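You operate a simulated robot arm through the tools that you are given. There is no shell and no other tool. Be economical: measure what you need, move in short steps, check, and stop when the job is done.

You are at the controls of a simulated robot arm. One attempt, no reset.

## Task
Dry both wet plates with the white rag and stand each cup on the plate of its colour.
Fine: the rag goes back in its place.

The check looks at the end state, three seconds after you hand in, the way a careful person would. Anything else that was tipped, shoved, dropped, spilled or broken makes it a failure.

## Robot
A 7-joint arm with a two-finger parallel gripper, fixed in place. Base frame: the origin is at the foot of the arm, x ahead of it, y to its left, z up; the work surface is at about z = 887. Lengths are in mm, angles in rad, forces in N, time in s.
With the tool pointing down near the work surface it reaches from about 300 to 700 mm from the base axis. Its first joint turns from -1.152 to 1.152 rad. Payload 1.57 kg.
The TCP is the grasp point between the finger pads, 30 mm short of the fingertips. In the tool frame z runs along the fingers and y along their closing line. Largest opening 110 mm; finger width 24, thickness 12; the body of the gripper, 48 by 112 mm, starts 78 mm behind the TCP.
Orientation is that of the tool frame in the base frame, as a unit quaternion [x, y, z, w]. With the fingers straight down and closing along the base's y, the tool's x points along the base's -x, its y along +y and its z along -z.

## Interface
- The arm moves only by the tool nudge_tool. Its argument "increments" is a list of rows, each a list of 3 entries, a list of its own where there are three numbers: the shift along the base's x, y, z in mm, then the turn, a rotation vector about the base's x, y, z in degrees, then the opening in per cent of the stroke, from 0 (shut) to 100 (fully open). In form: [[[x, y, z], [wx, wy, wz], gripper], ...]. A call has 1 to 8 rows; each row is the pose to reach, as a shift and turn from the pose commanded when the call began. A row lasts 0.2 s, in which the tool goes at most 50 mm and 0.15 rad; a call with a longer step from one row to the next is refused whole, and so is a gripper value outside its range. A pose out of reach is approached as far as the arm can. The call stops where the force on the tool passes 90 N (or 10 N more than at its start, if that is more) or the arm is blocked; 0.2 s more then pass. Each finger travels about 108 mm/s and halts on what it meets, pressing with about 33 N; the grip force reading is that of the motor and also rises with nothing between the fingers. The clock runs only during rows and for 0.2 s after the last one: add rows that repeat a pose to give the fingers time. The reply holds the time, the measured pose of the TCP, the force on the tool along the base axes, the opening and the grip force, in the units named above and with some noise.
- Cameras (640 x 400 px; columns grow to the right, rows downward): "scene" is fixed at [162.1, -393.5, 1398.4]; the picture's right is [0.79, -0.61, 0.00], its down [-0.38, -0.49, -0.78] and it looks along [0.48, 0.62, -0.62] (base axes); focal length 308 px, centre (320, 200). "wrist" rides on the gripper at [70, 16, -141] in the tool frame; the picture's right is [-0.23, 0.97, 0.00], its down [-0.86, -0.20, -0.48] and it looks along [-0.47, -0.11, 0.88] (tool axes); focal length 222 px, centre (320, 200). There is no depth. A picture from a camera that has moved, and an enlarged one, comes with that camera's place and axes in the base frame and with its lens.
- camera(camera): a new picture of that camera. It takes no simulated time.
- enlarge(camera, box): a new picture of the part [left, top, right, bottom] of that camera's present view, enlarged. It takes no simulated time.
- finish_job(): hands the job in; it is judged then, once.

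Go step by step. Nothing tells you positions but the pictures and the camera data: compare them with the known pose of the tool, close in by small moves and look again before you grip or let go. The budget is 120 turns and 68 pictures, counting those below and the enlarged ones. Unless the task says otherwise, let go and move clear before handing in, and close with one line.

The tools are called after "Request:" as a command line: name --argument value ..., lists and objects as JSON in quotes. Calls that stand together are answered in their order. nudge_tool: Moves the arm, as the interface text tells. Its arguments: {"type":"object","properties":{"increments":{"type":"array","items":{"type":"array"}}},"required":["increments"]} The other tools are called the same way: camera (camera) takes a picture; enlarge (camera, box) takes an enlarged picture of a part of a camera's view; finish_job () hands the job in.

At the start:

```text
time_s: 0.0
eef_pos: [367.4, 26.9, 1193.2]
ee_rot: [0.0, 1.0, 0.0, 0.001]
force: [0.0, 0.2, 0.0]
width: 109.9
finger_force: 0.1
```

scene: 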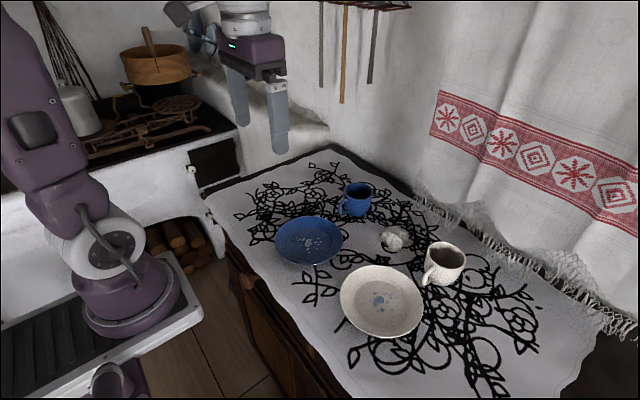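
wrist: 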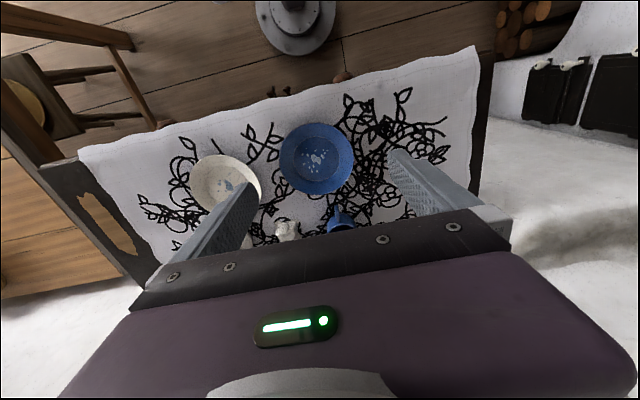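

I see a blue plate near (441, 8), a white plate near (458, -200), a rag near (595, -110), a blue cup near (594, 20) and a white cup near (589, -243). I'll take closer pictures before moving.

Request:
enlarge --camera "scene" --box '[260, 160, 500, 350]'

Request:
enlarge --camera "scene" --box '[330, 170, 480, 290]'

```text
2.11 times, centred on (380, 255) of scene
camera zoom: at [162.1, -393.5, 1398.4], right [0.79, -0.61, 0.0], down [-0.38, -0.49, -0.78], along [0.48, 0.62, -0.62], focal length 648 px, centre (194, 84)
```

zoom: 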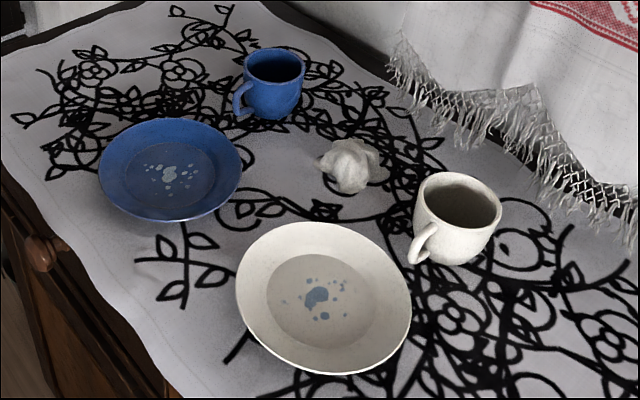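

```text
3.33 times, centred on (405, 230) of scene
camera zoom: at [162.1, -393.5, 1398.4], right [0.79, -0.61, 0.0], down [-0.38, -0.49, -0.78], along [0.48, 0.62, -0.62], focal length 1025 px, centre (37, 100)
```

zoom: 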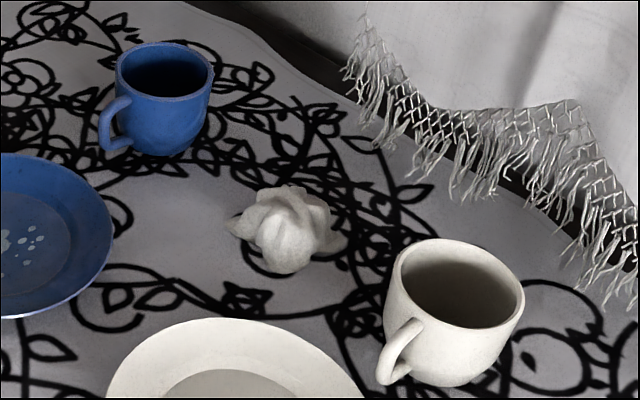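

The rag comes out at about (590, -107), judged by both cameras. I'll move above it at z 1050 and look again.

Request:
nudge_tool --increments '[[[32, -19, -20], [0, 0, 0], 100], [[64, -38, -41], [0, 0, 0], 100], [[96, -57, -61], [0, 0, 0], 100], [[128, -76, -82], [0, 0, 0], 100], [[160, -95, -102], [0, 0, 0], 100], [[192, -114, -123], [0, 0, 0], 100], [[223, -134, -143], [0, 0, 0], 100], [[223, -134, -143], [0, 0, 0], 100]]'

Request:
camera --camera "wrist"

Request:
camera --camera "scene"

```text
time_s: 1.8
eef_pos: [589.6, -107.7, 1049.3]
ee_rot: [0.0, 1.0, -0.001, -0.001]
force: [0.0, -0.1, 0.6]
width: 110.1
finger_force: 0.0
```

```text
63 pictures are left
camera wrist: at [520.2, -90.5, 1191.6], right [0.23, 0.97, 0.0], down [0.85, -0.2, 0.48], along [0.47, -0.11, -0.88], focal length 222 px, centre (320, 200)
```

wrist: 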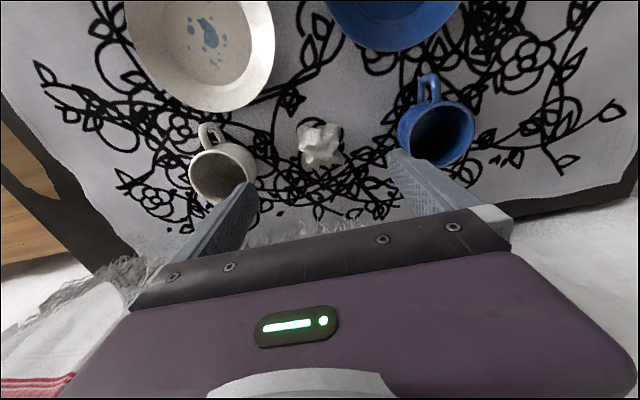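

```text
62 pictures are left
```

scene: 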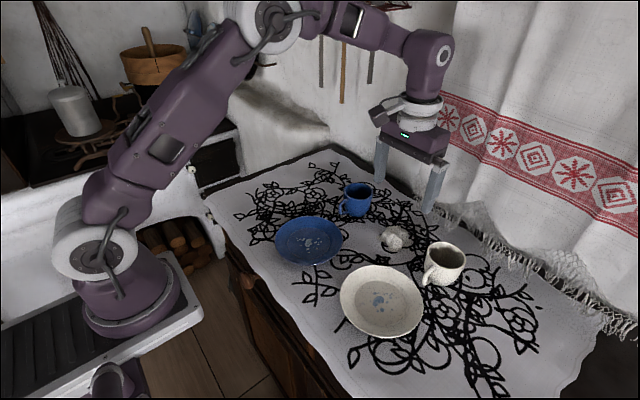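

The rag is at about (598, -109). The white cup is only a few mm from the fully open fingers, so I'll narrow the opening to about 85 mm, line up and go down partway.

Request:
nudge_tool --increments '[[[8, -1, -30], [0, 0, 0], 77], [[8, -1, -60], [0, 0, 0], 77], [[8, -1, -60], [0, 0, 0], 77]]'

Request:
enlarge --camera "wrist" --box '[180, 60, 500, 260]'

Request:
enlarge --camera "scene" --box '[330, 150, 490, 290]'

```text
time_s: 2.6
eef_pos: [597.7, -106.9, 990.0]
ee_rot: [0.001, 1.0, 0.0, 0.001]
force: [0.3, 1.0, 0.3]
width: 84.7
finger_force: 0.0
```

```text
2.00 times, centred on (340, 160) of wrist
camera zoom: at [527.3, -91.3, 1132.3], right [0.23, 0.97, 0.0], down [0.85, -0.2, 0.48], along [0.47, -0.11, -0.88], focal length 444 px, centre (280, 280)
```

zoom: 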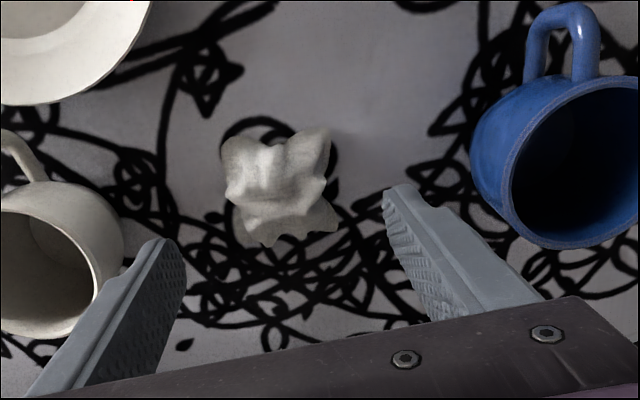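

```text
2.86 times, centred on (410, 220) of scene
camera zoom: at [162.1, -393.5, 1398.4], right [0.79, -0.61, 0.0], down [-0.38, -0.49, -0.78], along [0.48, 0.62, -0.62], focal length 879 px, centre (63, 143)
```

zoom: 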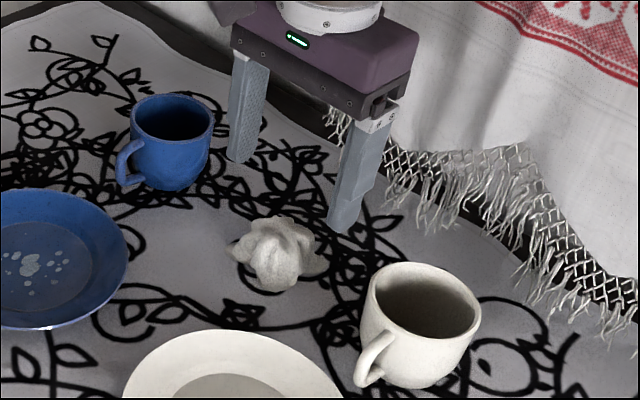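

The rag sits centred between the fingers at about (596, -107), which I'll remember as its place. I'll lower until the fingertips are about 9 mm above the table and close.

Request:
nudge_tool --increments '[[[-1, 0, -25], [0, 0, 0], 77], [[-1, 0, -45], [0, 0, 0], 77], [[-1, 0, -64], [0, 0, 0], 77], [[-1, 0, -64], [0, 0, 0], 60], [[-1, 0, -64], [0, 0, 0], 40], [[-1, 0, -64], [0, 0, 0], 15], [[-1, 0, -64], [0, 0, 0], 10], [[-1, 0, -64], [0, 0, 0], 10]]'

Request:
enlarge --camera "scene" --box '[330, 150, 490, 290]'

```text
time_s: 4.4
eef_pos: [598.0, -107.4, 927.1]
ee_rot: [-0.001, 1.0, 0.0, 0.0]
force: [0.0, -1.0, 0.1]
width: 50.4
finger_force: 33.1
```

```text
2.86 times, centred on (410, 220) of scene
camera zoom: at [162.1, -393.5, 1398.4], right [0.79, -0.61, 0.0], down [-0.38, -0.49, -0.78], along [0.48, 0.62, -0.62], focal length 879 px, centre (63, 143)
```

zoom: 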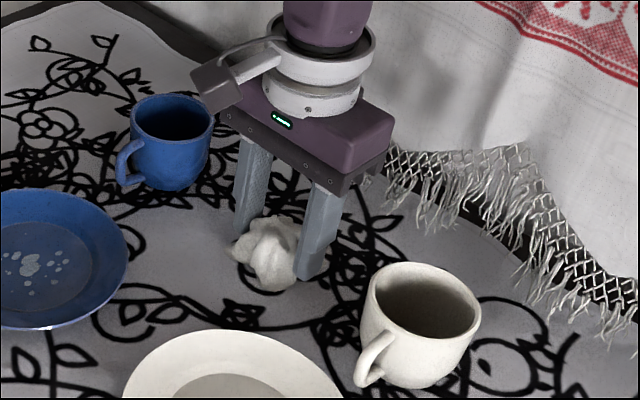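

The rag is gripped at 50 mm width. I'll lift it, carry it over the white plate (spots centred near (454, -198)) and check.

Request:
nudge_tool --increments '[[[0, 0, 30], [0, 0, 0], 10], [[0, 0, 70], [0, 0, 0], 10], [[-36, -22, 85], [0, 0, 0], 10], [[-72, -46, 85], [0, 0, 0], 10], [[-108, -68, 80], [0, 0, 0], 10], [[-143, -91, 60], [0, 0, 0], 10], [[-143, -91, 60], [0, 0, 0], 10]]'

Request:
camera --camera "wrist"

Request:
enlarge --camera "scene" --box '[300, 200, 500, 350]'

```text
time_s: 6.0
eef_pos: [453.3, -198.2, 986.7]
ee_rot: [0.0, 1.0, 0.0, 0.0]
force: [0.5, -0.2, 0.4]
width: 50.0
finger_force: 33.5
```

```text
58 pictures are left
camera wrist: at [383.1, -182.6, 1127.8], right [0.23, 0.97, 0.0], down [0.86, -0.2, 0.48], along [0.47, -0.11, -0.88], focal length 222 px, centre (320, 200)
```

wrist: 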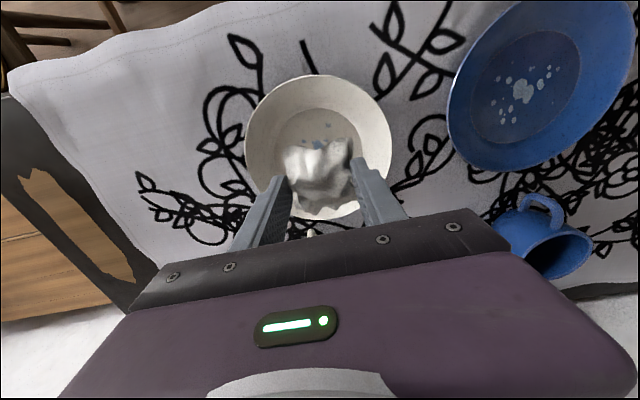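

```text
2.67 times, centred on (400, 275) of scene
camera zoom: at [162.1, -393.5, 1398.4], right [0.79, -0.61, 0.0], down [-0.38, -0.49, -0.78], along [0.48, 0.62, -0.62], focal length 820 px, centre (107, 0)
```

zoom: 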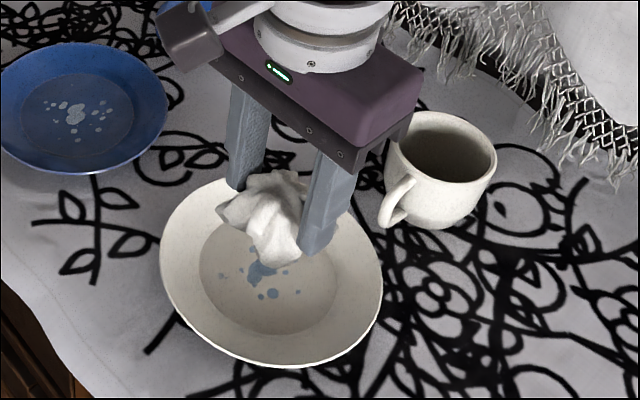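

The rag hangs over the white plate, whose centre I take to be about (448, -200). I'll lower it gently until I feel contact.

Request:
nudge_tool --increments '[[[-3, 0, -25], [0, 0, 0], 10], [[-3, 0, -42], [0, 0, 0], 10], [[-3, 0, -48], [0, 0, 0], 10], [[-3, 0, -48], [0, 0, 0], 10]]'

Request:
enlarge --camera "scene" --box '[300, 200, 500, 350]'

```text
time_s: 7.0
eef_pos: [451.7, -198.6, 938.3]
ee_rot: [0.0, 1.0, 0.001, 0.0]
force: [0.2, 0.7, 0.3]
width: 49.7
finger_force: 33.2
```

```text
2.67 times, centred on (400, 275) of scene
camera zoom: at [162.1, -393.5, 1398.4], right [0.79, -0.61, 0.0], down [-0.38, -0.49, -0.78], along [0.48, 0.62, -0.62], focal length 820 px, centre (107, 0)
```

zoom: 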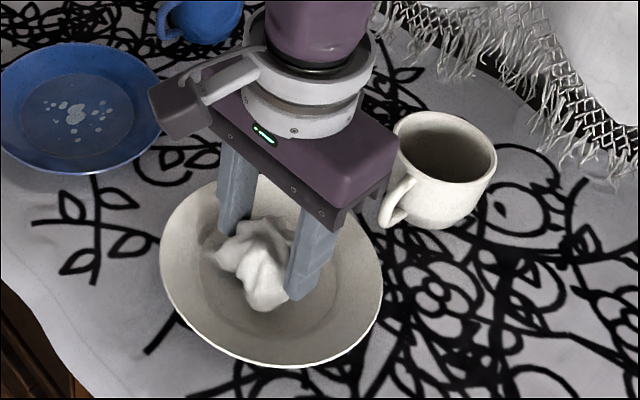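

Request:
nudge_tool --increments '[[[0, 0, -2], [0, 0, 0], 10], [[0, 0, -4], [0, 0, 0], 10]]'

```text
time_s: 7.6
eef_pos: [451.1, -197.7, 934.4]
ee_rot: [0.0, 1.0, 0.0, 0.0]
force: [-0.4, -0.2, -1.0]
width: 49.6
finger_force: 33.0
```

No clear contact yet, so I'll go on down in 1–2 mm steps.

Request:
nudge_tool --increments '[[[0, 0, -2], [0, 0, 0], 10], [[0, 0, -2], [0, 0, 0], 10]]'

Request:
nudge_tool --increments '[[[0, 0, -1], [0, 0, 0], 10], [[0, 0, -1], [0, 0, 0], 10]]'

Request:
nudge_tool --increments '[[[0, 0, -1], [0, 0, 0], 10], [[0, 0, -1], [0, 0, 0], 10]]'

```text
time_s: 8.2
eef_pos: [451.8, -200.0, 933.4]
ee_rot: [0.0, 1.0, 0.0, 0.0]
force: [-0.3, 0.4, -1.1]
width: 49.5
finger_force: 33.2
```

```text
time_s: 8.8
eef_pos: [450.5, -198.8, 933.2]
ee_rot: [0.0, 1.0, -0.001, 0.0]
force: [-3.1, 3.4, 18.0]
width: 49.1
finger_force: 33.0
```

```text
time_s: 9.4
eef_pos: [451.3, -199.6, 931.6]
ee_rot: [-0.001, 1.0, 0.0, 0.002]
force: [-2.9, 5.5, 36.3]
width: 48.9
finger_force: 33.4
```

Contact is firm at 36 N, so I'll ease up about 1.5 mm and wipe with small strokes.

Request:
nudge_tool --increments '[[[0, 0, 1.5], [0, 0, 0], 10], [[-10, 6, 1.5], [0, 0, 0], 10], [[-18, 8, 1.5], [0, 0, 0], 10], [[-8, 14, 1.5], [0, 0, 0], 10], [[4, 14, 1.5], [0, 0, 0], 10], [[14, 6, 1.5], [0, 0, 0], 10], [[20, 0, 1.5], [0, 0, 0], 10], [[10, -8, 1.5], [0, 0, 0], 10]]'

Request:
enlarge --camera "scene" --box '[300, 200, 500, 350]'

```text
time_s: 11.2
eef_pos: [462.3, -206.6, 931.7]
ee_rot: [0.0, 1.0, 0.0, 0.0]
force: [-0.7, -0.1, -0.6]
width: 49.1
finger_force: 33.3
```

```text
2.67 times, centred on (400, 275) of scene
camera zoom: at [162.2, -393.5, 1398.4], right [0.79, -0.61, 0.0], down [-0.38, -0.49, -0.78], along [0.48, 0.62, -0.62], focal length 820 px, centre (107, 0)
```

zoom: 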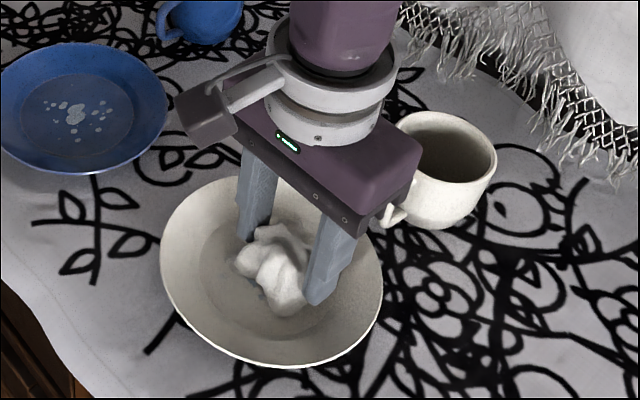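

The force has gone to zero and some dampness still shows beside the rag, so I'll press 1.5 mm lower and wipe the area again.

Request:
nudge_tool --increments '[[[0, 0, -1.5], [0, 0, 0], 10], [[-12, 0, -1.5], [0, 0, 0], 10], [[-24, 4, -1.5], [0, 0, 0], 10], [[-30, 12, -1.5], [0, 0, 0], 10], [[-20, 20, -1.5], [0, 0, 0], 10], [[-8, 20, -1.5], [0, 0, 0], 10], [[2, 12, -1.5], [0, 0, 0], 10], [[10, 4, -1.5], [0, 0, 0], 10]]'

Request:
nudge_tool --increments '[[[-10, -8, 0], [0, 0, 0], 10], [[-22, -6, 0], [0, 0, 0], 10], [[-34, -4, 0], [0, 0, 0], 10], [[-24, 4, 0], [0, 0, 0], 10], [[-12, 4, 0], [0, 0, 0], 10], [[-12, 4, 40], [0, 0, 0], 10], [[12, 4, 85], [0, 0, 0], 10], [[60, 4, 85], [0, 0, 0], 10]]'

Request:
enlarge --camera "scene" --box '[300, 200, 500, 350]'

```text
time_s: 13.0
eef_pos: [472.1, -200.3, 930.1]
ee_rot: [-0.001, 1.0, 0.001, 0.0]
force: [-7.7, 12.7, 28.7]
width: 49.0
finger_force: 32.5
```

```text
refused: row 7 steps farther than a row can; nothing moved
```

```text
2.67 times, centred on (400, 275) of scene
camera zoom: at [161.5, -393.0, 1398.6], right [0.79, -0.61, 0.0], down [-0.38, -0.49, -0.78], along [0.48, 0.62, -0.62], focal length 820 px, centre (107, 0)
```

zoom: 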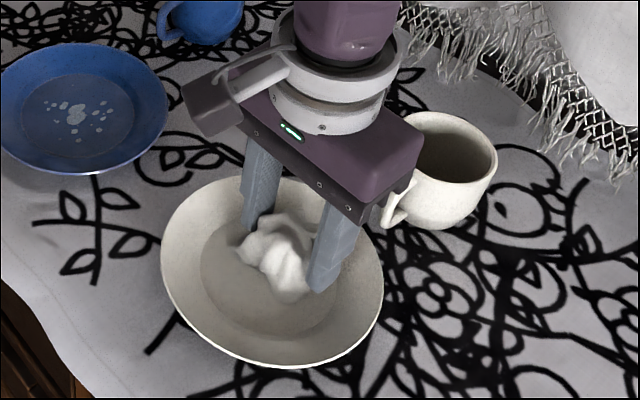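

The visible part of the plate looks clean and hasn't shifted. I'll do one more stroke, then lift up and back toward +x to see it all.

Request:
nudge_tool --increments '[[[-10, -8, 0], [0, 0, 0], 10], [[-22, -6, 0], [0, 0, 0], 10], [[-34, -4, 0], [0, 0, 0], 10], [[-24, 4, 0], [0, 0, 0], 10], [[-12, 4, 0], [0, 0, 0], 10], [[-12, 4, 40], [0, 0, 0], 10], [[-6, 24, 80], [0, 0, 0], 10], [[-6, 70, 90], [0, 0, 0], 10]]'

Request:
enlarge --camera "scene" --box '[300, 200, 500, 350]'

Request:
camera --camera "wrist"

```text
time_s: 14.8
eef_pos: [464.1, -131.7, 1020.7]
ee_rot: [0.0, 1.0, 0.0, 0.0]
force: [-0.4, -0.2, -0.1]
width: 48.7
finger_force: 32.7
```

```text
2.67 times, centred on (400, 275) of scene
camera zoom: at [162.1, -393.5, 1398.4], right [0.79, -0.61, 0.0], down [-0.38, -0.49, -0.78], along [0.48, 0.62, -0.62], focal length 820 px, centre (107, 0)
```

zoom: 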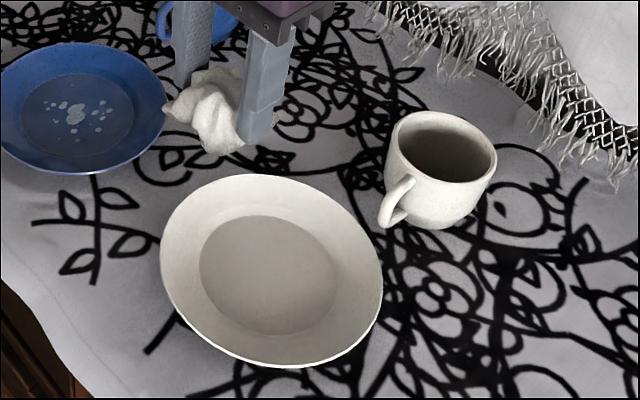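

```text
52 pictures are left
camera wrist: at [393.9, -114.9, 1162.5], right [0.23, 0.97, 0.0], down [0.86, -0.2, 0.48], along [0.47, -0.11, -0.88], focal length 222 px, centre (320, 200)
```

wrist: 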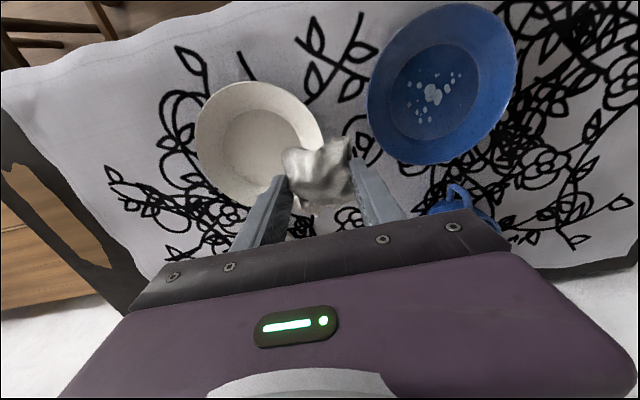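

The white plate is dry and unmoved. Next the blue plate, with spots around (436, 2): I'll carry the rag there and lower to just above contact.

Request:
nudge_tool --increments '[[[-7, 34, 0], [0, 0, 0], 10], [[-14, 68, 0], [0, 0, 0], 10], [[-22, 102, -5], [0, 0, 0], 10], [[-28, 132, -20], [0, 0, 0], 10], [[-28, 132, -55], [0, 0, 0], 10], [[-28, 132, -80], [0, 0, 0], 10], [[-28, 132, -87], [0, 0, 0], 10], [[-28, 132, -87], [0, 0, 0], 10]]'

Request:
enlarge --camera "scene" --box '[230, 160, 430, 310]'

```text
time_s: 16.6
eef_pos: [437.5, -1.1, 934.0]
ee_rot: [0.0, 1.0, 0.001, -0.001]
force: [-0.2, -0.6, -0.5]
width: 48.7
finger_force: 32.8
```

```text
2.67 times, centred on (330, 235) of scene
camera zoom: at [162.2, -393.5, 1398.4], right [0.79, -0.61, 0.0], down [-0.38, -0.49, -0.78], along [0.48, 0.62, -0.62], focal length 820 px, centre (293, 107)
```

zoom: 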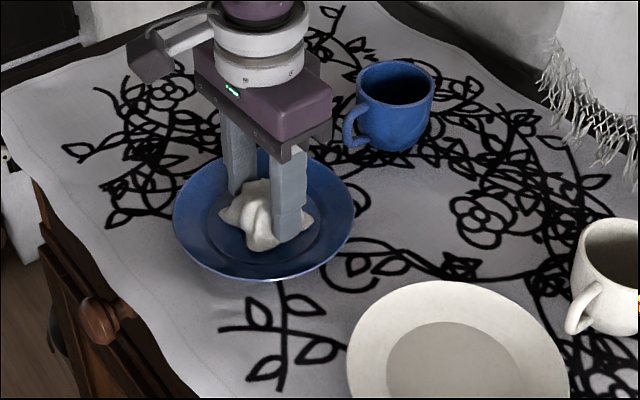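

The rag is over the middle of the blue plate. I'll lower step by step to contact.

Request:
nudge_tool --increments '[[[0, 0, -1.5], [0, 0, 0], 10], [[0, 0, -3], [0, 0, 0], 10]]'

Request:
nudge_tool --increments '[[[0, 0, -0.5], [0, 0, 0], 10], [[0, 0, -1], [0, 0, 0], 10]]'

```text
time_s: 17.2
eef_pos: [438.8, -1.5, 930.2]
ee_rot: [0.001, 1.0, 0.001, 0.001]
force: [-0.6, 0.2, 4.1]
width: 48.7
finger_force: 33.1
```

```text
time_s: 17.8
eef_pos: [437.7, -0.9, 929.9]
ee_rot: [0.0, 1.0, 0.0, 0.0]
force: [-2.4, 0.5, 27.5]
width: 48.8
finger_force: 33.0
```

Contact is 27 N, similar to what worked before, so I'll wipe with two sets of strokes.

Request:
nudge_tool --increments '[[[-10, 6, 0], [0, 0, 0], 10], [[-20, 6, 0], [0, 0, 0], 10], [[-12, 14, 0], [0, 0, 0], 10], [[0, 18, 0], [0, 0, 0], 10], [[12, 12, 0], [0, 0, 0], 10], [[20, 2, 0], [0, 0, 0], 10], [[12, -8, 0], [0, 0, 0], 10], [[0, -12, 0], [0, 0, 0], 10]]'

Request:
nudge_tool --increments '[[[-12, 2, -0.5], [0, 0, 0], 10], [[-22, 8, -0.5], [0, 0, 0], 10], [[-22, 18, -0.5], [0, 0, 0], 10], [[-12, 28, -0.5], [0, 0, 0], 10], [[2, 28, -0.5], [0, 0, 0], 10], [[12, 18, -0.5], [0, 0, 0], 10], [[2, 12, -0.5], [0, 0, 0], 10], [[-10, 12, -0.5], [0, 0, 0], 10]]'

Request:
nudge_tool --increments '[[[10, 0, 0], [0, 0, 0], 10], [[10, 0, 40], [0, 0, 0], 10], [[20, -20, 75], [0, 0, 0], 10], [[45, -50, 95], [0, 0, 0], 10], [[80, -80, 95], [0, 0, 0], 10], [[110, -105, 95], [0, 0, 0], 10]]'

Request:
enlarge --camera "scene" --box '[230, 160, 430, 310]'

Request:
camera --camera "wrist"

```text
time_s: 19.6
eef_pos: [438.8, -14.1, 929.7]
ee_rot: [0.0, 1.0, 0.0, 0.0]
force: [1.9, 0.7, 4.6]
width: 49.0
finger_force: 32.8
```

```text
time_s: 21.4
eef_pos: [428.1, -0.8, 928.8]
ee_rot: [0.0, 1.0, 0.0, 0.002]
force: [7.2, -0.4, 15.4]
width: 48.5
finger_force: 32.9
```

```text
time_s: 22.8
eef_pos: [537.9, -106.4, 1025.2]
ee_rot: [0.0, 1.0, 0.001, 0.0]
force: [0.4, 0.4, -0.3]
width: 48.8
finger_force: 33.5
```

```text
2.67 times, centred on (330, 235) of scene
camera zoom: at [162.1, -393.5, 1398.4], right [0.79, -0.61, 0.0], down [-0.38, -0.49, -0.78], along [0.48, 0.62, -0.62], focal length 820 px, centre (293, 107)
```

zoom: 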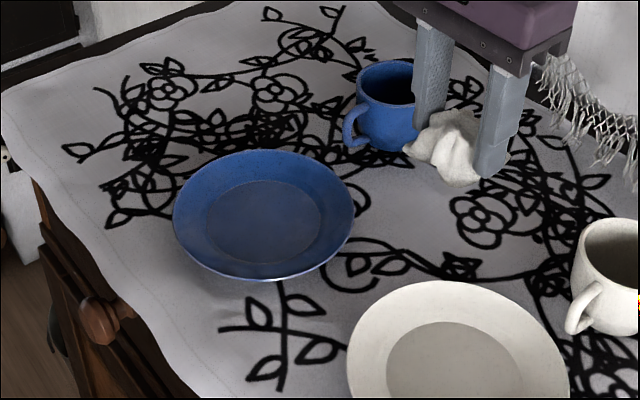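

```text
49 pictures are left
camera wrist: at [467.7, -90.6, 1165.9], right [0.23, 0.97, 0.0], down [0.86, -0.2, 0.48], along [0.47, -0.11, -0.88], focal length 222 px, centre (320, 200)
```

wrist: 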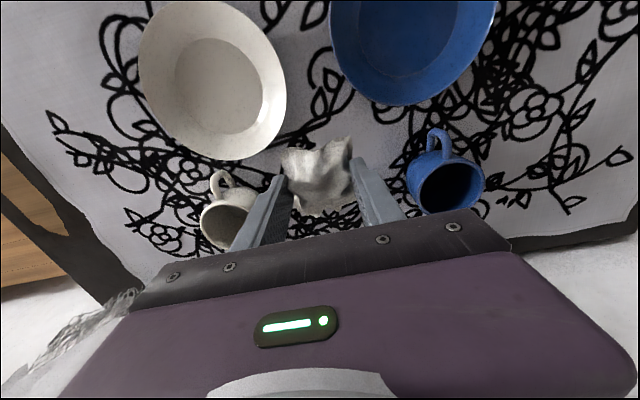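

Both plates are dry and in place. I'll take the rag back to its spot at (597.5, -107) and lower it.

Request:
nudge_tool --increments '[[[30, 0, 0], [0, 0, 0], 10], [[60, -0.5, 0], [0, 0, 0], 10], [[60, -0.5, -40], [0, 0, 0], 10], [[60, -0.5, -75], [0, 0, 0], 10], [[60, -0.5, -95], [0, 0, 0], 10], [[60, -0.5, -99], [0, 0, 0], 10], [[60, -0.5, -99], [0, 0, 0], 10]]'

Request:
nudge_tool --increments '[[[0, 0, -1], [0, 0, 0], 10], [[0, 0, -1], [0, 0, 0], 10]]'

```text
time_s: 24.4
eef_pos: [597.5, -105.5, 924.7]
ee_rot: [-0.001, 1.0, -0.001, 0.0]
force: [-0.2, 0.7, -0.1]
width: 48.9
finger_force: 32.9
```

```text
time_s: 25.0
eef_pos: [597.2, -105.5, 924.1]
ee_rot: [0.0, 1.0, 0.0, 0.0]
force: [-0.8, -0.4, -0.3]
width: 48.7
finger_force: 33.1
```

No contact yet, so I'll keep going down by a millimetre at a time.

Request:
nudge_tool --increments '[[[0, -1.5, -1], [0, 0, 0], 10], [[0, -1.5, -1], [0, 0, 0], 10]]'

Request:
nudge_tool --increments '[[[0, 0, -0.5], [0, 0, 0], 10], [[0, 0, -1], [0, 0, 0], 10]]'

```text
time_s: 25.6
eef_pos: [598.1, -107.9, 922.9]
ee_rot: [-0.001, 1.0, 0.0, 0.0]
force: [0.5, 1.4, 3.5]
width: 48.4
finger_force: 32.9
```

```text
time_s: 26.2
eef_pos: [597.1, -108.4, 922.6]
ee_rot: [0.0, 1.0, 0.001, 0.001]
force: [-1.6, 3.7, 20.2]
width: 49.0
finger_force: 33.4
```

The rag is touching the table in its place. I'll raise half a millimetre, open to 85 mm, go straight up and look.

Request:
nudge_tool --increments '[[[0, 0, 0.7], [0, 0, 0], 50], [[0, 0, 0.7], [0, 0, 0], 65], [[0, 0, 0.7], [0, 0, 0], 77], [[0, 0, 0.7], [0, 0, 0], 77], [[0, 0, 30], [0, 0, 0], 77], [[0, 0, 70], [0, 0, 0], 77], [[0, 0, 110], [0, 0, 0], 77], [[0, 0, 130], [0, 0, 0], 77]]'

Request:
camera --camera "wrist"

Request:
enlarge --camera "scene" --box '[260, 160, 500, 350]'

```text
time_s: 28.0
eef_pos: [597.0, -108.8, 1052.9]
ee_rot: [0.0, 1.0, 0.001, 0.0]
force: [-0.2, -0.3, 0.7]
width: 84.7
finger_force: 0.1
```

```text
48 pictures are left
camera wrist: at [526.9, -92.4, 1194.8], right [0.23, 0.97, 0.0], down [0.85, -0.2, 0.48], along [0.47, -0.11, -0.88], focal length 222 px, centre (320, 200)
```

wrist: 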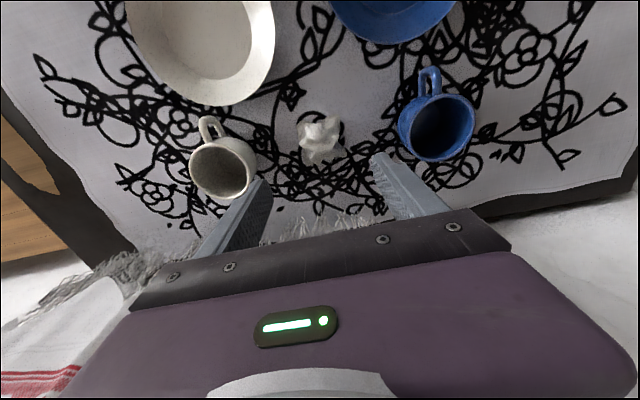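

```text
2.11 times, centred on (380, 255) of scene
camera zoom: at [162.1, -393.5, 1398.4], right [0.79, -0.61, 0.0], down [-0.38, -0.49, -0.78], along [0.48, 0.62, -0.62], focal length 648 px, centre (194, 84)
```

zoom: 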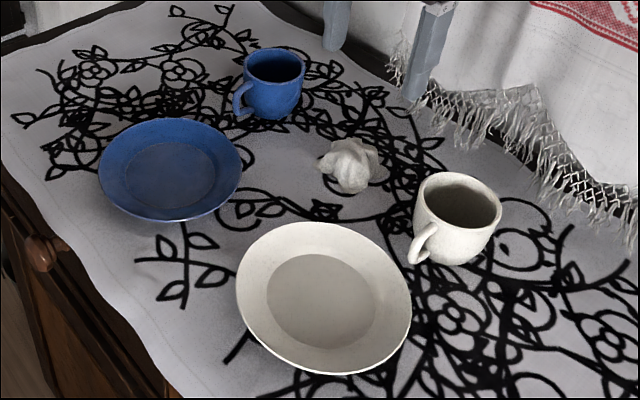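

The rag is back exactly where it was, and everything else is undisturbed. Next I'll move above the white cup at about (592, -224) with the fingers fully open.

Request:
nudge_tool --increments '[[[-2, -39, 0], [0, 0, 0], 90], [[-4, -78, 0], [0, 0, 0], 100], [[-5, -115, -15], [0, 0, 0], 100], [[-5, -115, -40], [0, 0, 0], 100], [[-5, -115, -40], [0, 0, 0], 100]]'

Request:
camera --camera "wrist"

Request:
enlarge --camera "scene" --box '[360, 170, 520, 310]'

```text
time_s: 29.2
eef_pos: [593.7, -222.1, 1012.9]
ee_rot: [0.0, 1.0, 0.0, 0.0]
force: [-0.7, 0.9, 0.0]
width: 110.0
finger_force: 0.0
```

```text
46 pictures are left
camera wrist: at [522.3, -206.1, 1154.4], right [0.23, 0.97, 0.0], down [0.86, -0.2, 0.48], along [0.47, -0.11, -0.88], focal length 222 px, centre (320, 200)
```

wrist: 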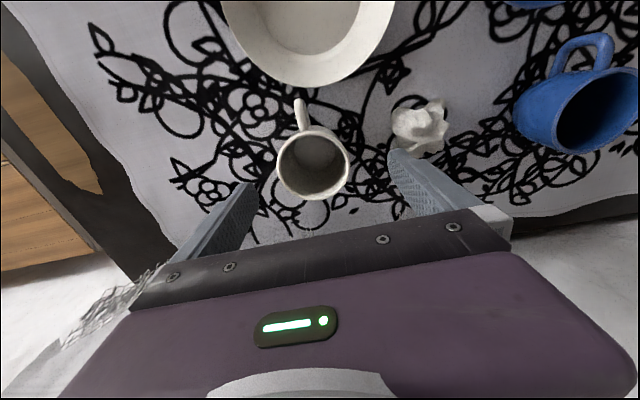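

```text
2.86 times, centred on (440, 240) of scene
camera zoom: at [162.1, -393.5, 1398.4], right [0.79, -0.61, 0.0], down [-0.38, -0.49, -0.78], along [0.48, 0.62, -0.62], focal length 879 px, centre (-23, 86)
```

zoom: 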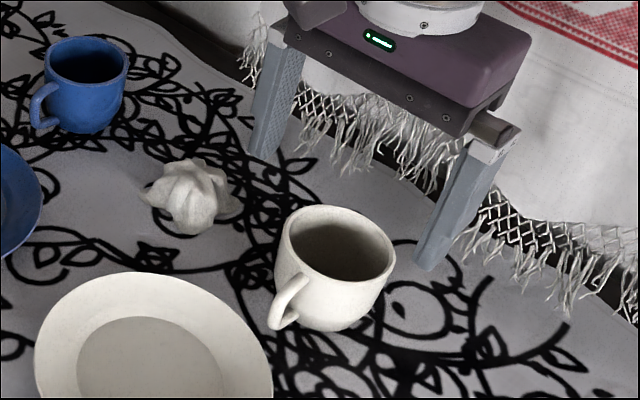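

The white cup's rim centre works out at about (589, -228), with the rim near z 957 and the handle toward -x, clear of the fingers. I'll line up, lower to TCP z 946 and check before gripping.

Request:
nudge_tool --increments '[[[-3.5, -5, 0], [0, 0, 0], 100], [[-3.5, -5, -25], [0, 0, 0], 100], [[-3.5, -5, -50], [0, 0, 0], 100], [[-3.5, -5, -67], [0, 0, 0], 100], [[-3.5, -5, -67], [0, 0, 0], 100]]'

Request:
camera --camera "wrist"

Request:
enlarge --camera "scene" --box '[360, 170, 520, 310]'

```text
time_s: 30.4
eef_pos: [589.3, -227.9, 945.5]
ee_rot: [0.0, 1.0, 0.0, 0.0]
force: [0.2, 0.1, 0.8]
width: 109.8
finger_force: 0.1
```

```text
44 pictures are left
camera wrist: at [518.6, -211.8, 1087.2], right [0.23, 0.97, 0.0], down [0.86, -0.2, 0.48], along [0.47, -0.11, -0.88], focal length 222 px, centre (320, 200)
```

wrist: 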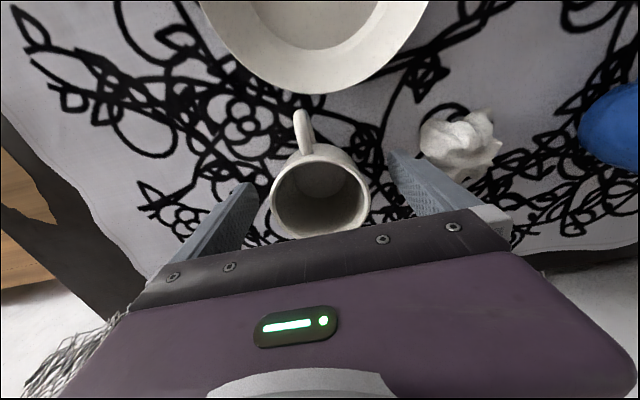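

```text
2.86 times, centred on (440, 240) of scene
camera zoom: at [162.1, -393.5, 1398.4], right [0.79, -0.61, 0.0], down [-0.38, -0.49, -0.78], along [0.48, 0.62, -0.62], focal length 879 px, centre (-23, 86)
```

zoom: 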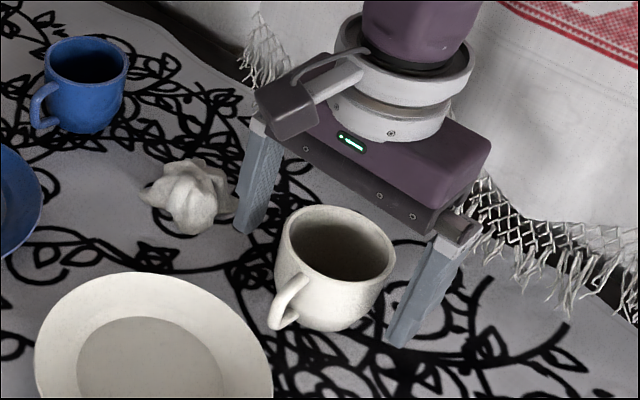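

The cup sits between the fingers, within about 3 mm of centre. I'll shift x by -2 and close gently.

Request:
nudge_tool --increments '[[[-2, 0, 0], [0, 0, 0], 100], [[-2, 0, 0], [0, 0, 0], 85], [[-2, 0, 0], [0, 0, 0], 75], [[-2, 0, 0], [0, 0, 0], 65], [[-2, 0, 0], [0, 0, 0], 55], [[-2, 0, 0], [0, 0, 0], 45], [[-2, 0, 0], [0, 0, 0], 40], [[-2, 0, 0], [0, 0, 0], 40]]'

Request:
camera --camera "wrist"

```text
time_s: 32.2
eef_pos: [587.0, -228.0, 944.8]
ee_rot: [0.0, 1.0, 0.001, 0.0]
force: [-0.7, -1.4, 1.0]
width: 67.9
finger_force: 32.9
```

```text
42 pictures are left
camera wrist: at [516.8, -211.9, 1087.3], right [0.23, 0.97, 0.0], down [0.85, -0.2, 0.48], along [0.47, -0.11, -0.88], focal length 222 px, centre (320, 200)
```

wrist: 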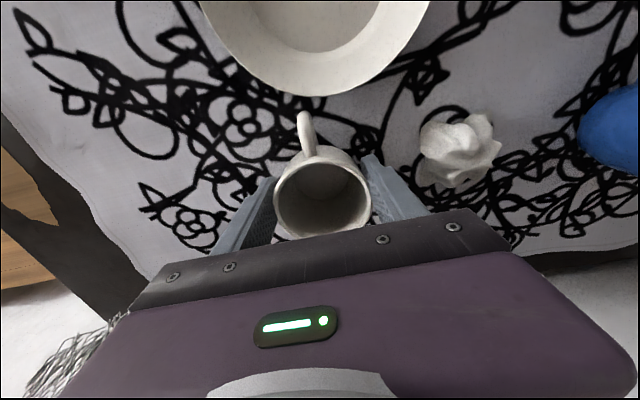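

The cup is gripped at 68 mm. I'll lift 55 mm, carry it over the white plate's centre at about (449, -203) and check.

Request:
nudge_tool --increments '[[[0, 0, 10], [0, 0, 0], 40], [[0, 0, 35], [0, 0, 0], 40], [[-15, 3, 55], [0, 0, 0], 40], [[-50, 9, 55], [0, 0, 0], 40], [[-85, 15, 55], [0, 0, 0], 40], [[-118, 21, 55], [0, 0, 0], 40], [[-138, 25, 55], [0, 0, 0], 40], [[-138, 25, 55], [0, 0, 0], 40]]'

Request:
camera --camera "wrist"

Request:
enlarge --camera "scene" --box '[300, 200, 500, 350]'

```text
time_s: 34.0
eef_pos: [449.8, -203.0, 1000.5]
ee_rot: [0.0, 1.0, 0.0, 0.0]
force: [0.6, 0.7, -1.6]
width: 68.2
finger_force: 33.2
```

```text
41 pictures are left
camera wrist: at [379.0, -186.7, 1142.1], right [0.23, 0.97, 0.0], down [0.85, -0.2, 0.48], along [0.47, -0.11, -0.88], focal length 222 px, centre (320, 200)
```

wrist: 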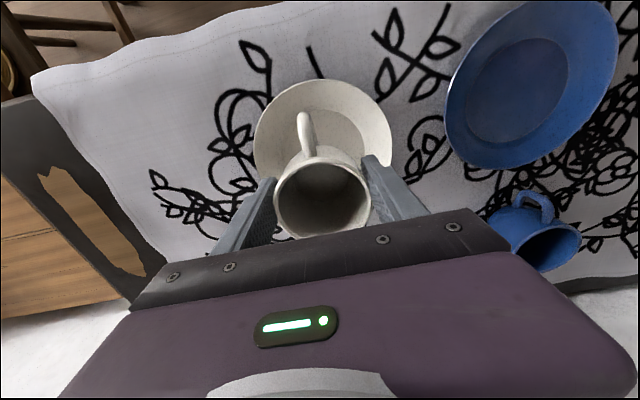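

```text
2.67 times, centred on (400, 275) of scene
camera zoom: at [162.1, -393.5, 1398.4], right [0.79, -0.61, 0.0], down [-0.38, -0.49, -0.78], along [0.48, 0.62, -0.62], focal length 820 px, centre (107, 0)
```

zoom: 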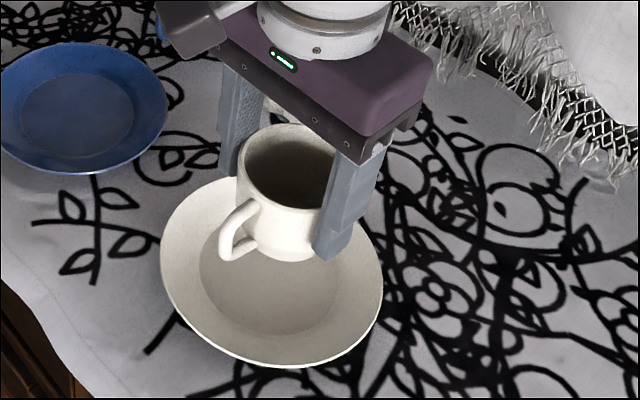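

The cup is level and centred over the white plate within a few millimetres. I'll lower it to about 4 mm above the expected contact height.

Request:
nudge_tool --increments '[[[0, 0, -20], [0, 0, 0], 40], [[0, 0, -36], [0, 0, 0], 40], [[0, 0, -44], [0, 0, 0], 40], [[0, 0, -46], [0, 0, 0], 40], [[0, 0, -46], [0, 0, 0], 40]]'

Request:
enlarge --camera "scene" --box '[300, 200, 500, 350]'

Request:
camera --camera "wrist"

```text
time_s: 35.2
eef_pos: [448.9, -202.7, 953.4]
ee_rot: [0.0, 1.0, -0.001, 0.0]
force: [-0.5, -0.2, -1.5]
width: 67.9
finger_force: 32.7
```

```text
2.67 times, centred on (400, 275) of scene
camera zoom: at [162.2, -393.5, 1398.4], right [0.79, -0.61, 0.0], down [-0.38, -0.49, -0.78], along [0.48, 0.62, -0.62], focal length 820 px, centre (107, 0)
```

zoom: 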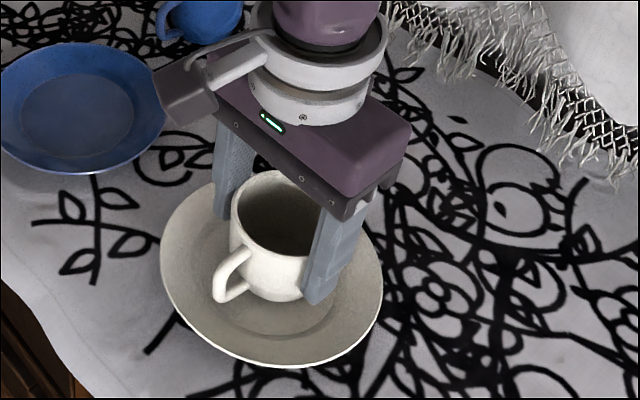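

```text
38 pictures are left
camera wrist: at [379.0, -187.0, 1095.9], right [0.23, 0.97, 0.0], down [0.86, -0.2, 0.48], along [0.47, -0.11, -0.88], focal length 222 px, centre (320, 200)
```

wrist: 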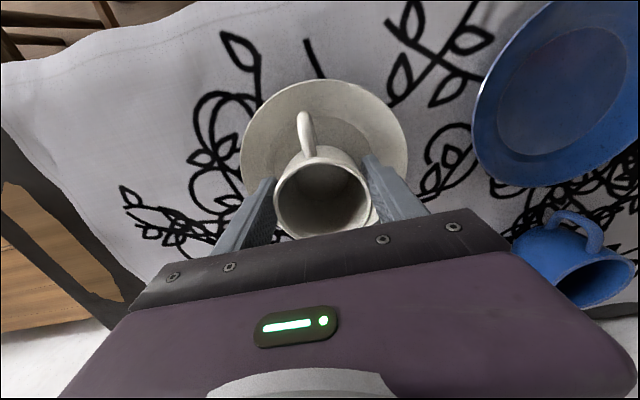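

The cup base lines up with the well of the plate. I'll lower by small steps until contact.

Request:
nudge_tool --increments '[[[0, 0, -1], [0, 0, 0], 40], [[0, 0, -2], [0, 0, 0], 40]]'

Request:
nudge_tool --increments '[[[0, 0, -0.5], [0, 0, 0], 40], [[0, 0, -1], [0, 0, 0], 40]]'

Request:
nudge_tool --increments '[[[0, 0, -0.5], [0, 0, 0], 40], [[0, 0, -1], [0, 0, 0], 40]]'

```text
time_s: 35.8
eef_pos: [449.9, -202.8, 951.9]
ee_rot: [0.0, 1.0, -0.001, -0.001]
force: [-0.2, 0.3, -1.5]
width: 68.1
finger_force: 33.0
```

```text
time_s: 36.4
eef_pos: [449.7, -203.2, 950.8]
ee_rot: [0.0, 1.0, 0.0, 0.001]
force: [-0.2, 0.7, 1.6]
width: 67.8
finger_force: 32.7
```

```text
time_s: 37.0
eef_pos: [448.8, -203.8, 951.5]
ee_rot: [0.001, 1.0, 0.0, 0.001]
force: [-1.9, -0.4, 16.3]
width: 68.0
finger_force: 32.7
```

The cup is standing on the plate with 16 N of contact. I'll ease off, open to 85% and rise straight up.

Request:
nudge_tool --increments '[[[0, 0, 0.8], [0, 0, 0], 64], [[0, 0, 0.8], [0, 0, 0], 72], [[0, 0, 0.8], [0, 0, 0], 85], [[0, 0, 0.8], [0, 0, 0], 85], [[0, 0, 20], [0, 0, 0], 85], [[0, 0, 50], [0, 0, 0], 85], [[0, 0, 80], [0, 0, 0], 85], [[0, 0, 105], [0, 0, 0], 85]]'

Request:
enlarge --camera "scene" --box '[260, 160, 500, 350]'

Request:
camera --camera "wrist"

```text
time_s: 38.8
eef_pos: [448.8, -203.5, 1053.7]
ee_rot: [0.001, 1.0, 0.0, 0.0]
force: [0.9, 0.0, 0.4]
width: 93.8
finger_force: 0.0
```

```text
2.11 times, centred on (380, 255) of scene
camera zoom: at [162.1, -393.5, 1398.4], right [0.79, -0.61, 0.0], down [-0.38, -0.49, -0.78], along [0.48, 0.62, -0.62], focal length 648 px, centre (194, 84)
```

zoom: 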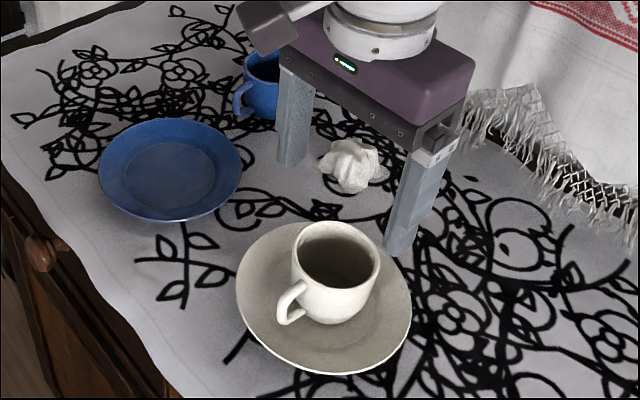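

```text
36 pictures are left
camera wrist: at [379.3, -186.6, 1196.6], right [0.23, 0.97, 0.0], down [0.86, -0.2, 0.48], along [0.47, -0.11, -0.88], focal length 222 px, centre (320, 200)
```

wrist: 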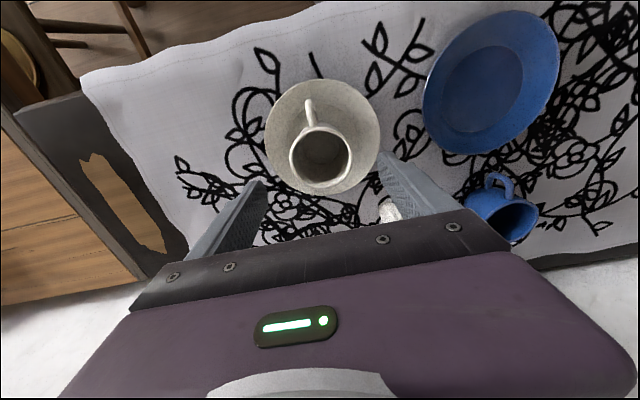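

The white cup stands level in its plate. Next I'll move above the blue cup, estimated at (597, 19), and look.

Request:
nudge_tool --increments '[[[22, 32, 5], [0, 0, 0], 90], [[44, 64, 5], [0, 0, 0], 100], [[66, 96, 5], [0, 0, 0], 100], [[88, 128, 5], [0, 0, 0], 100], [[110, 160, 5], [0, 0, 0], 100], [[130, 192, 0], [0, 0, 0], 100], [[148, 222.5, -15], [0, 0, 0], 100], [[148, 222.5, -38], [0, 0, 0], 100]]'

Request:
camera --camera "wrist"

Request:
enlarge --camera "scene" --box '[280, 130, 440, 270]'

```text
time_s: 40.6
eef_pos: [598.0, 20.5, 1018.0]
ee_rot: [0.001, 1.0, 0.001, 0.0]
force: [-0.2, -0.6, 0.7]
width: 110.0
finger_force: 0.0
```

```text
35 pictures are left
camera wrist: at [527.1, 36.5, 1159.7], right [0.23, 0.97, 0.0], down [0.85, -0.2, 0.48], along [0.47, -0.11, -0.88], focal length 222 px, centre (320, 200)
```

wrist: 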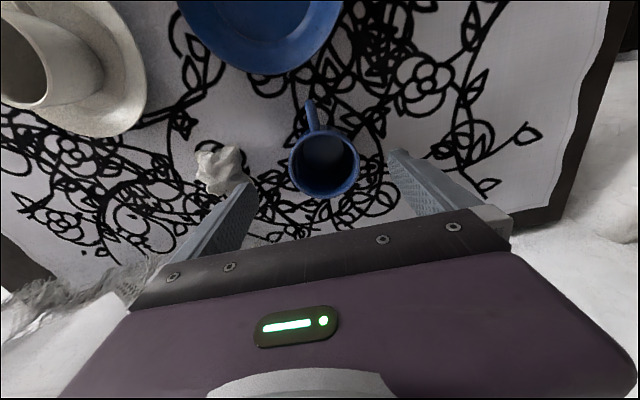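

```text
2.86 times, centred on (360, 200) of scene
camera zoom: at [162.2, -393.5, 1398.4], right [0.79, -0.61, 0.0], down [-0.38, -0.49, -0.78], along [0.48, 0.62, -0.62], focal length 879 px, centre (206, 200)
```

zoom: 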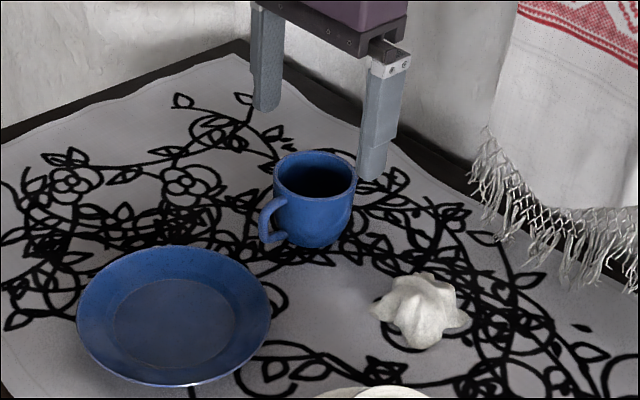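

The blue cup's centre is about (595, 23). I'll line up, lower to z 946 and check.

Request:
nudge_tool --increments '[[[-2, 3.5, 0], [0, 0, 0], 100], [[-2, 3.5, -28], [0, 0, 0], 100], [[-2, 3.5, -55], [0, 0, 0], 100], [[-2, 3.5, -71.5], [0, 0, 0], 100], [[-2, 3.5, -71.5], [0, 0, 0], 100]]'

Request:
camera --camera "wrist"

Request:
enlarge --camera "scene" --box '[280, 130, 440, 270]'

```text
time_s: 41.8
eef_pos: [594.5, 22.6, 946.2]
ee_rot: [0.0, 1.0, -0.001, 0.001]
force: [-0.7, -0.2, -0.4]
width: 110.1
finger_force: 0.1
```

```text
33 pictures are left
camera wrist: at [524.2, 39.4, 1087.9], right [0.23, 0.97, 0.0], down [0.86, -0.2, 0.48], along [0.47, -0.11, -0.88], focal length 222 px, centre (320, 200)
```

wrist: 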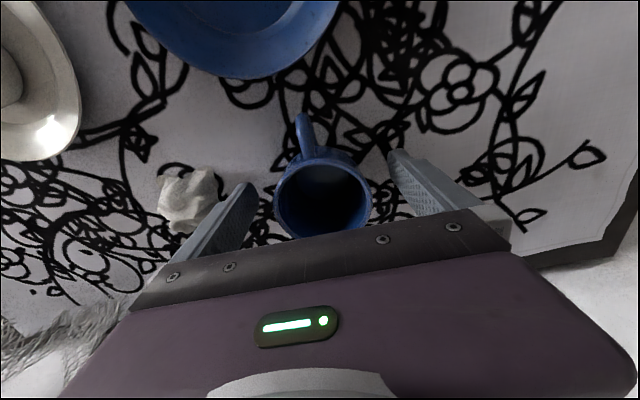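

```text
2.86 times, centred on (360, 200) of scene
camera zoom: at [162.1, -393.5, 1398.4], right [0.79, -0.61, 0.0], down [-0.38, -0.49, -0.78], along [0.48, 0.62, -0.62], focal length 879 px, centre (206, 200)
```

zoom: 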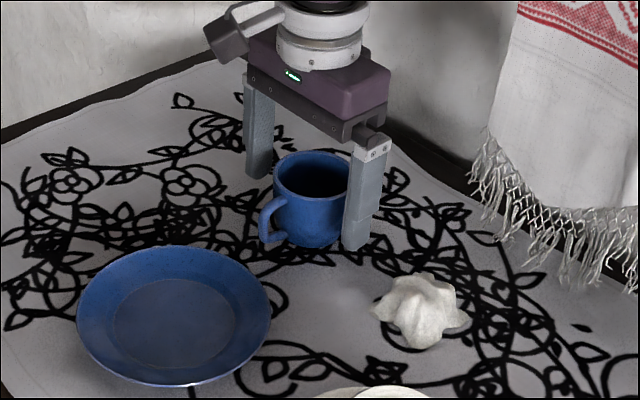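

The view matches the one just before the white cup was gripped, so I'll close on the blue cup.

Request:
nudge_tool --increments '[[[-1, 0, 0], [0, 0, 0], 100], [[-1, 0, 0], [0, 0, 0], 85], [[-1, 0, 0], [0, 0, 0], 75], [[-1, 0, 0], [0, 0, 0], 65], [[-1, 0, 0], [0, 0, 0], 55], [[-1, 0, 0], [0, 0, 0], 45], [[-1, 0, 0], [0, 0, 0], 40], [[-1, 0, 0], [0, 0, 0], 40]]'

```text
time_s: 43.6
eef_pos: [594.7, 21.8, 944.7]
ee_rot: [0.0, 1.0, -0.001, 0.001]
force: [-0.5, -1.8, 5.8]
width: 67.7
finger_force: 33.1
```

The blue cup is gripped at 68 mm. I'll lift it and carry it over the blue plate's centre at about (436, 1).

Request:
nudge_tool --increments '[[[0, 0, 12], [0, 0, 0], 40], [[0, 0, 45], [0, 0, 0], 40], [[-25, -3, 60], [0, 0, 0], 40], [[-60, -8, 60], [0, 0, 0], 40], [[-97, -13, 60], [0, 0, 0], 40], [[-133, -18, 60], [0, 0, 0], 40], [[-158, -21, 60], [0, 0, 0], 40], [[-158, -21, 55], [0, 0, 0], 40]]'

Request:
camera --camera "wrist"

Request:
enlarge --camera "scene" --box '[230, 160, 430, 310]'

```text
time_s: 45.4
eef_pos: [435.7, 1.1, 999.7]
ee_rot: [0.0, 1.0, -0.001, 0.0]
force: [-0.4, -0.3, -1.3]
width: 67.9
finger_force: 32.6
```

```text
31 pictures are left
camera wrist: at [364.9, 17.5, 1142.5], right [0.23, 0.97, 0.0], down [0.86, -0.2, 0.48], along [0.47, -0.11, -0.88], focal length 222 px, centre (320, 200)
```

wrist: 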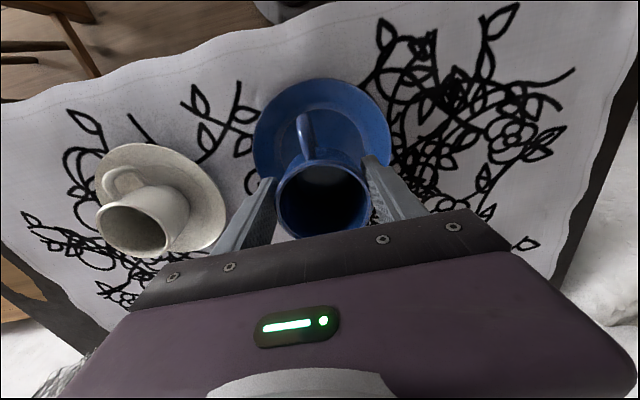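

```text
2.67 times, centred on (330, 235) of scene
camera zoom: at [162.1, -393.5, 1398.4], right [0.79, -0.61, 0.0], down [-0.38, -0.49, -0.78], along [0.48, 0.62, -0.62], focal length 820 px, centre (293, 107)
```

zoom: 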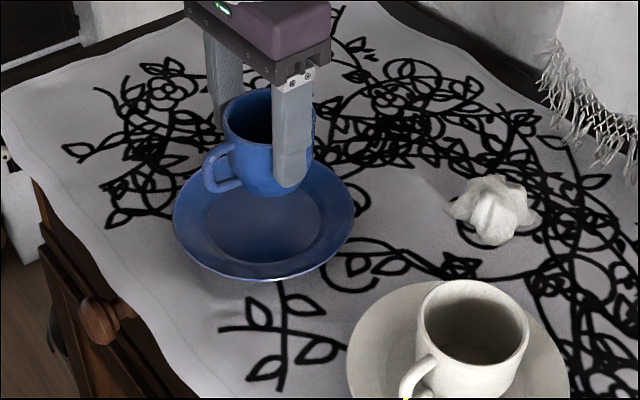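

The wrist view shows the plate and cup just as they were for the white pair, so the alignment is good. I'll lower to just above contact.

Request:
nudge_tool --increments '[[[0, 0, -20], [0, 0, 0], 40], [[0, 0, -36], [0, 0, 0], 40], [[0, 0, -44], [0, 0, 0], 40], [[0, 0, -47], [0, 0, 0], 40], [[0, 0, -47], [0, 0, 0], 40]]'

Request:
nudge_tool --increments '[[[0, 0, -0.5], [0, 0, 0], 40], [[0, 0, -1], [0, 0, 0], 40]]'

```text
time_s: 46.6
eef_pos: [436.4, 1.5, 953.7]
ee_rot: [0.0, 1.0, 0.0, 0.001]
force: [0.1, 0.4, -1.5]
width: 68.0
finger_force: 33.0
```

```text
time_s: 47.2
eef_pos: [435.6, 3.2, 952.1]
ee_rot: [0.001, 1.0, 0.001, 0.0]
force: [0.4, -0.3, -1.2]
width: 67.5
finger_force: 32.5
```

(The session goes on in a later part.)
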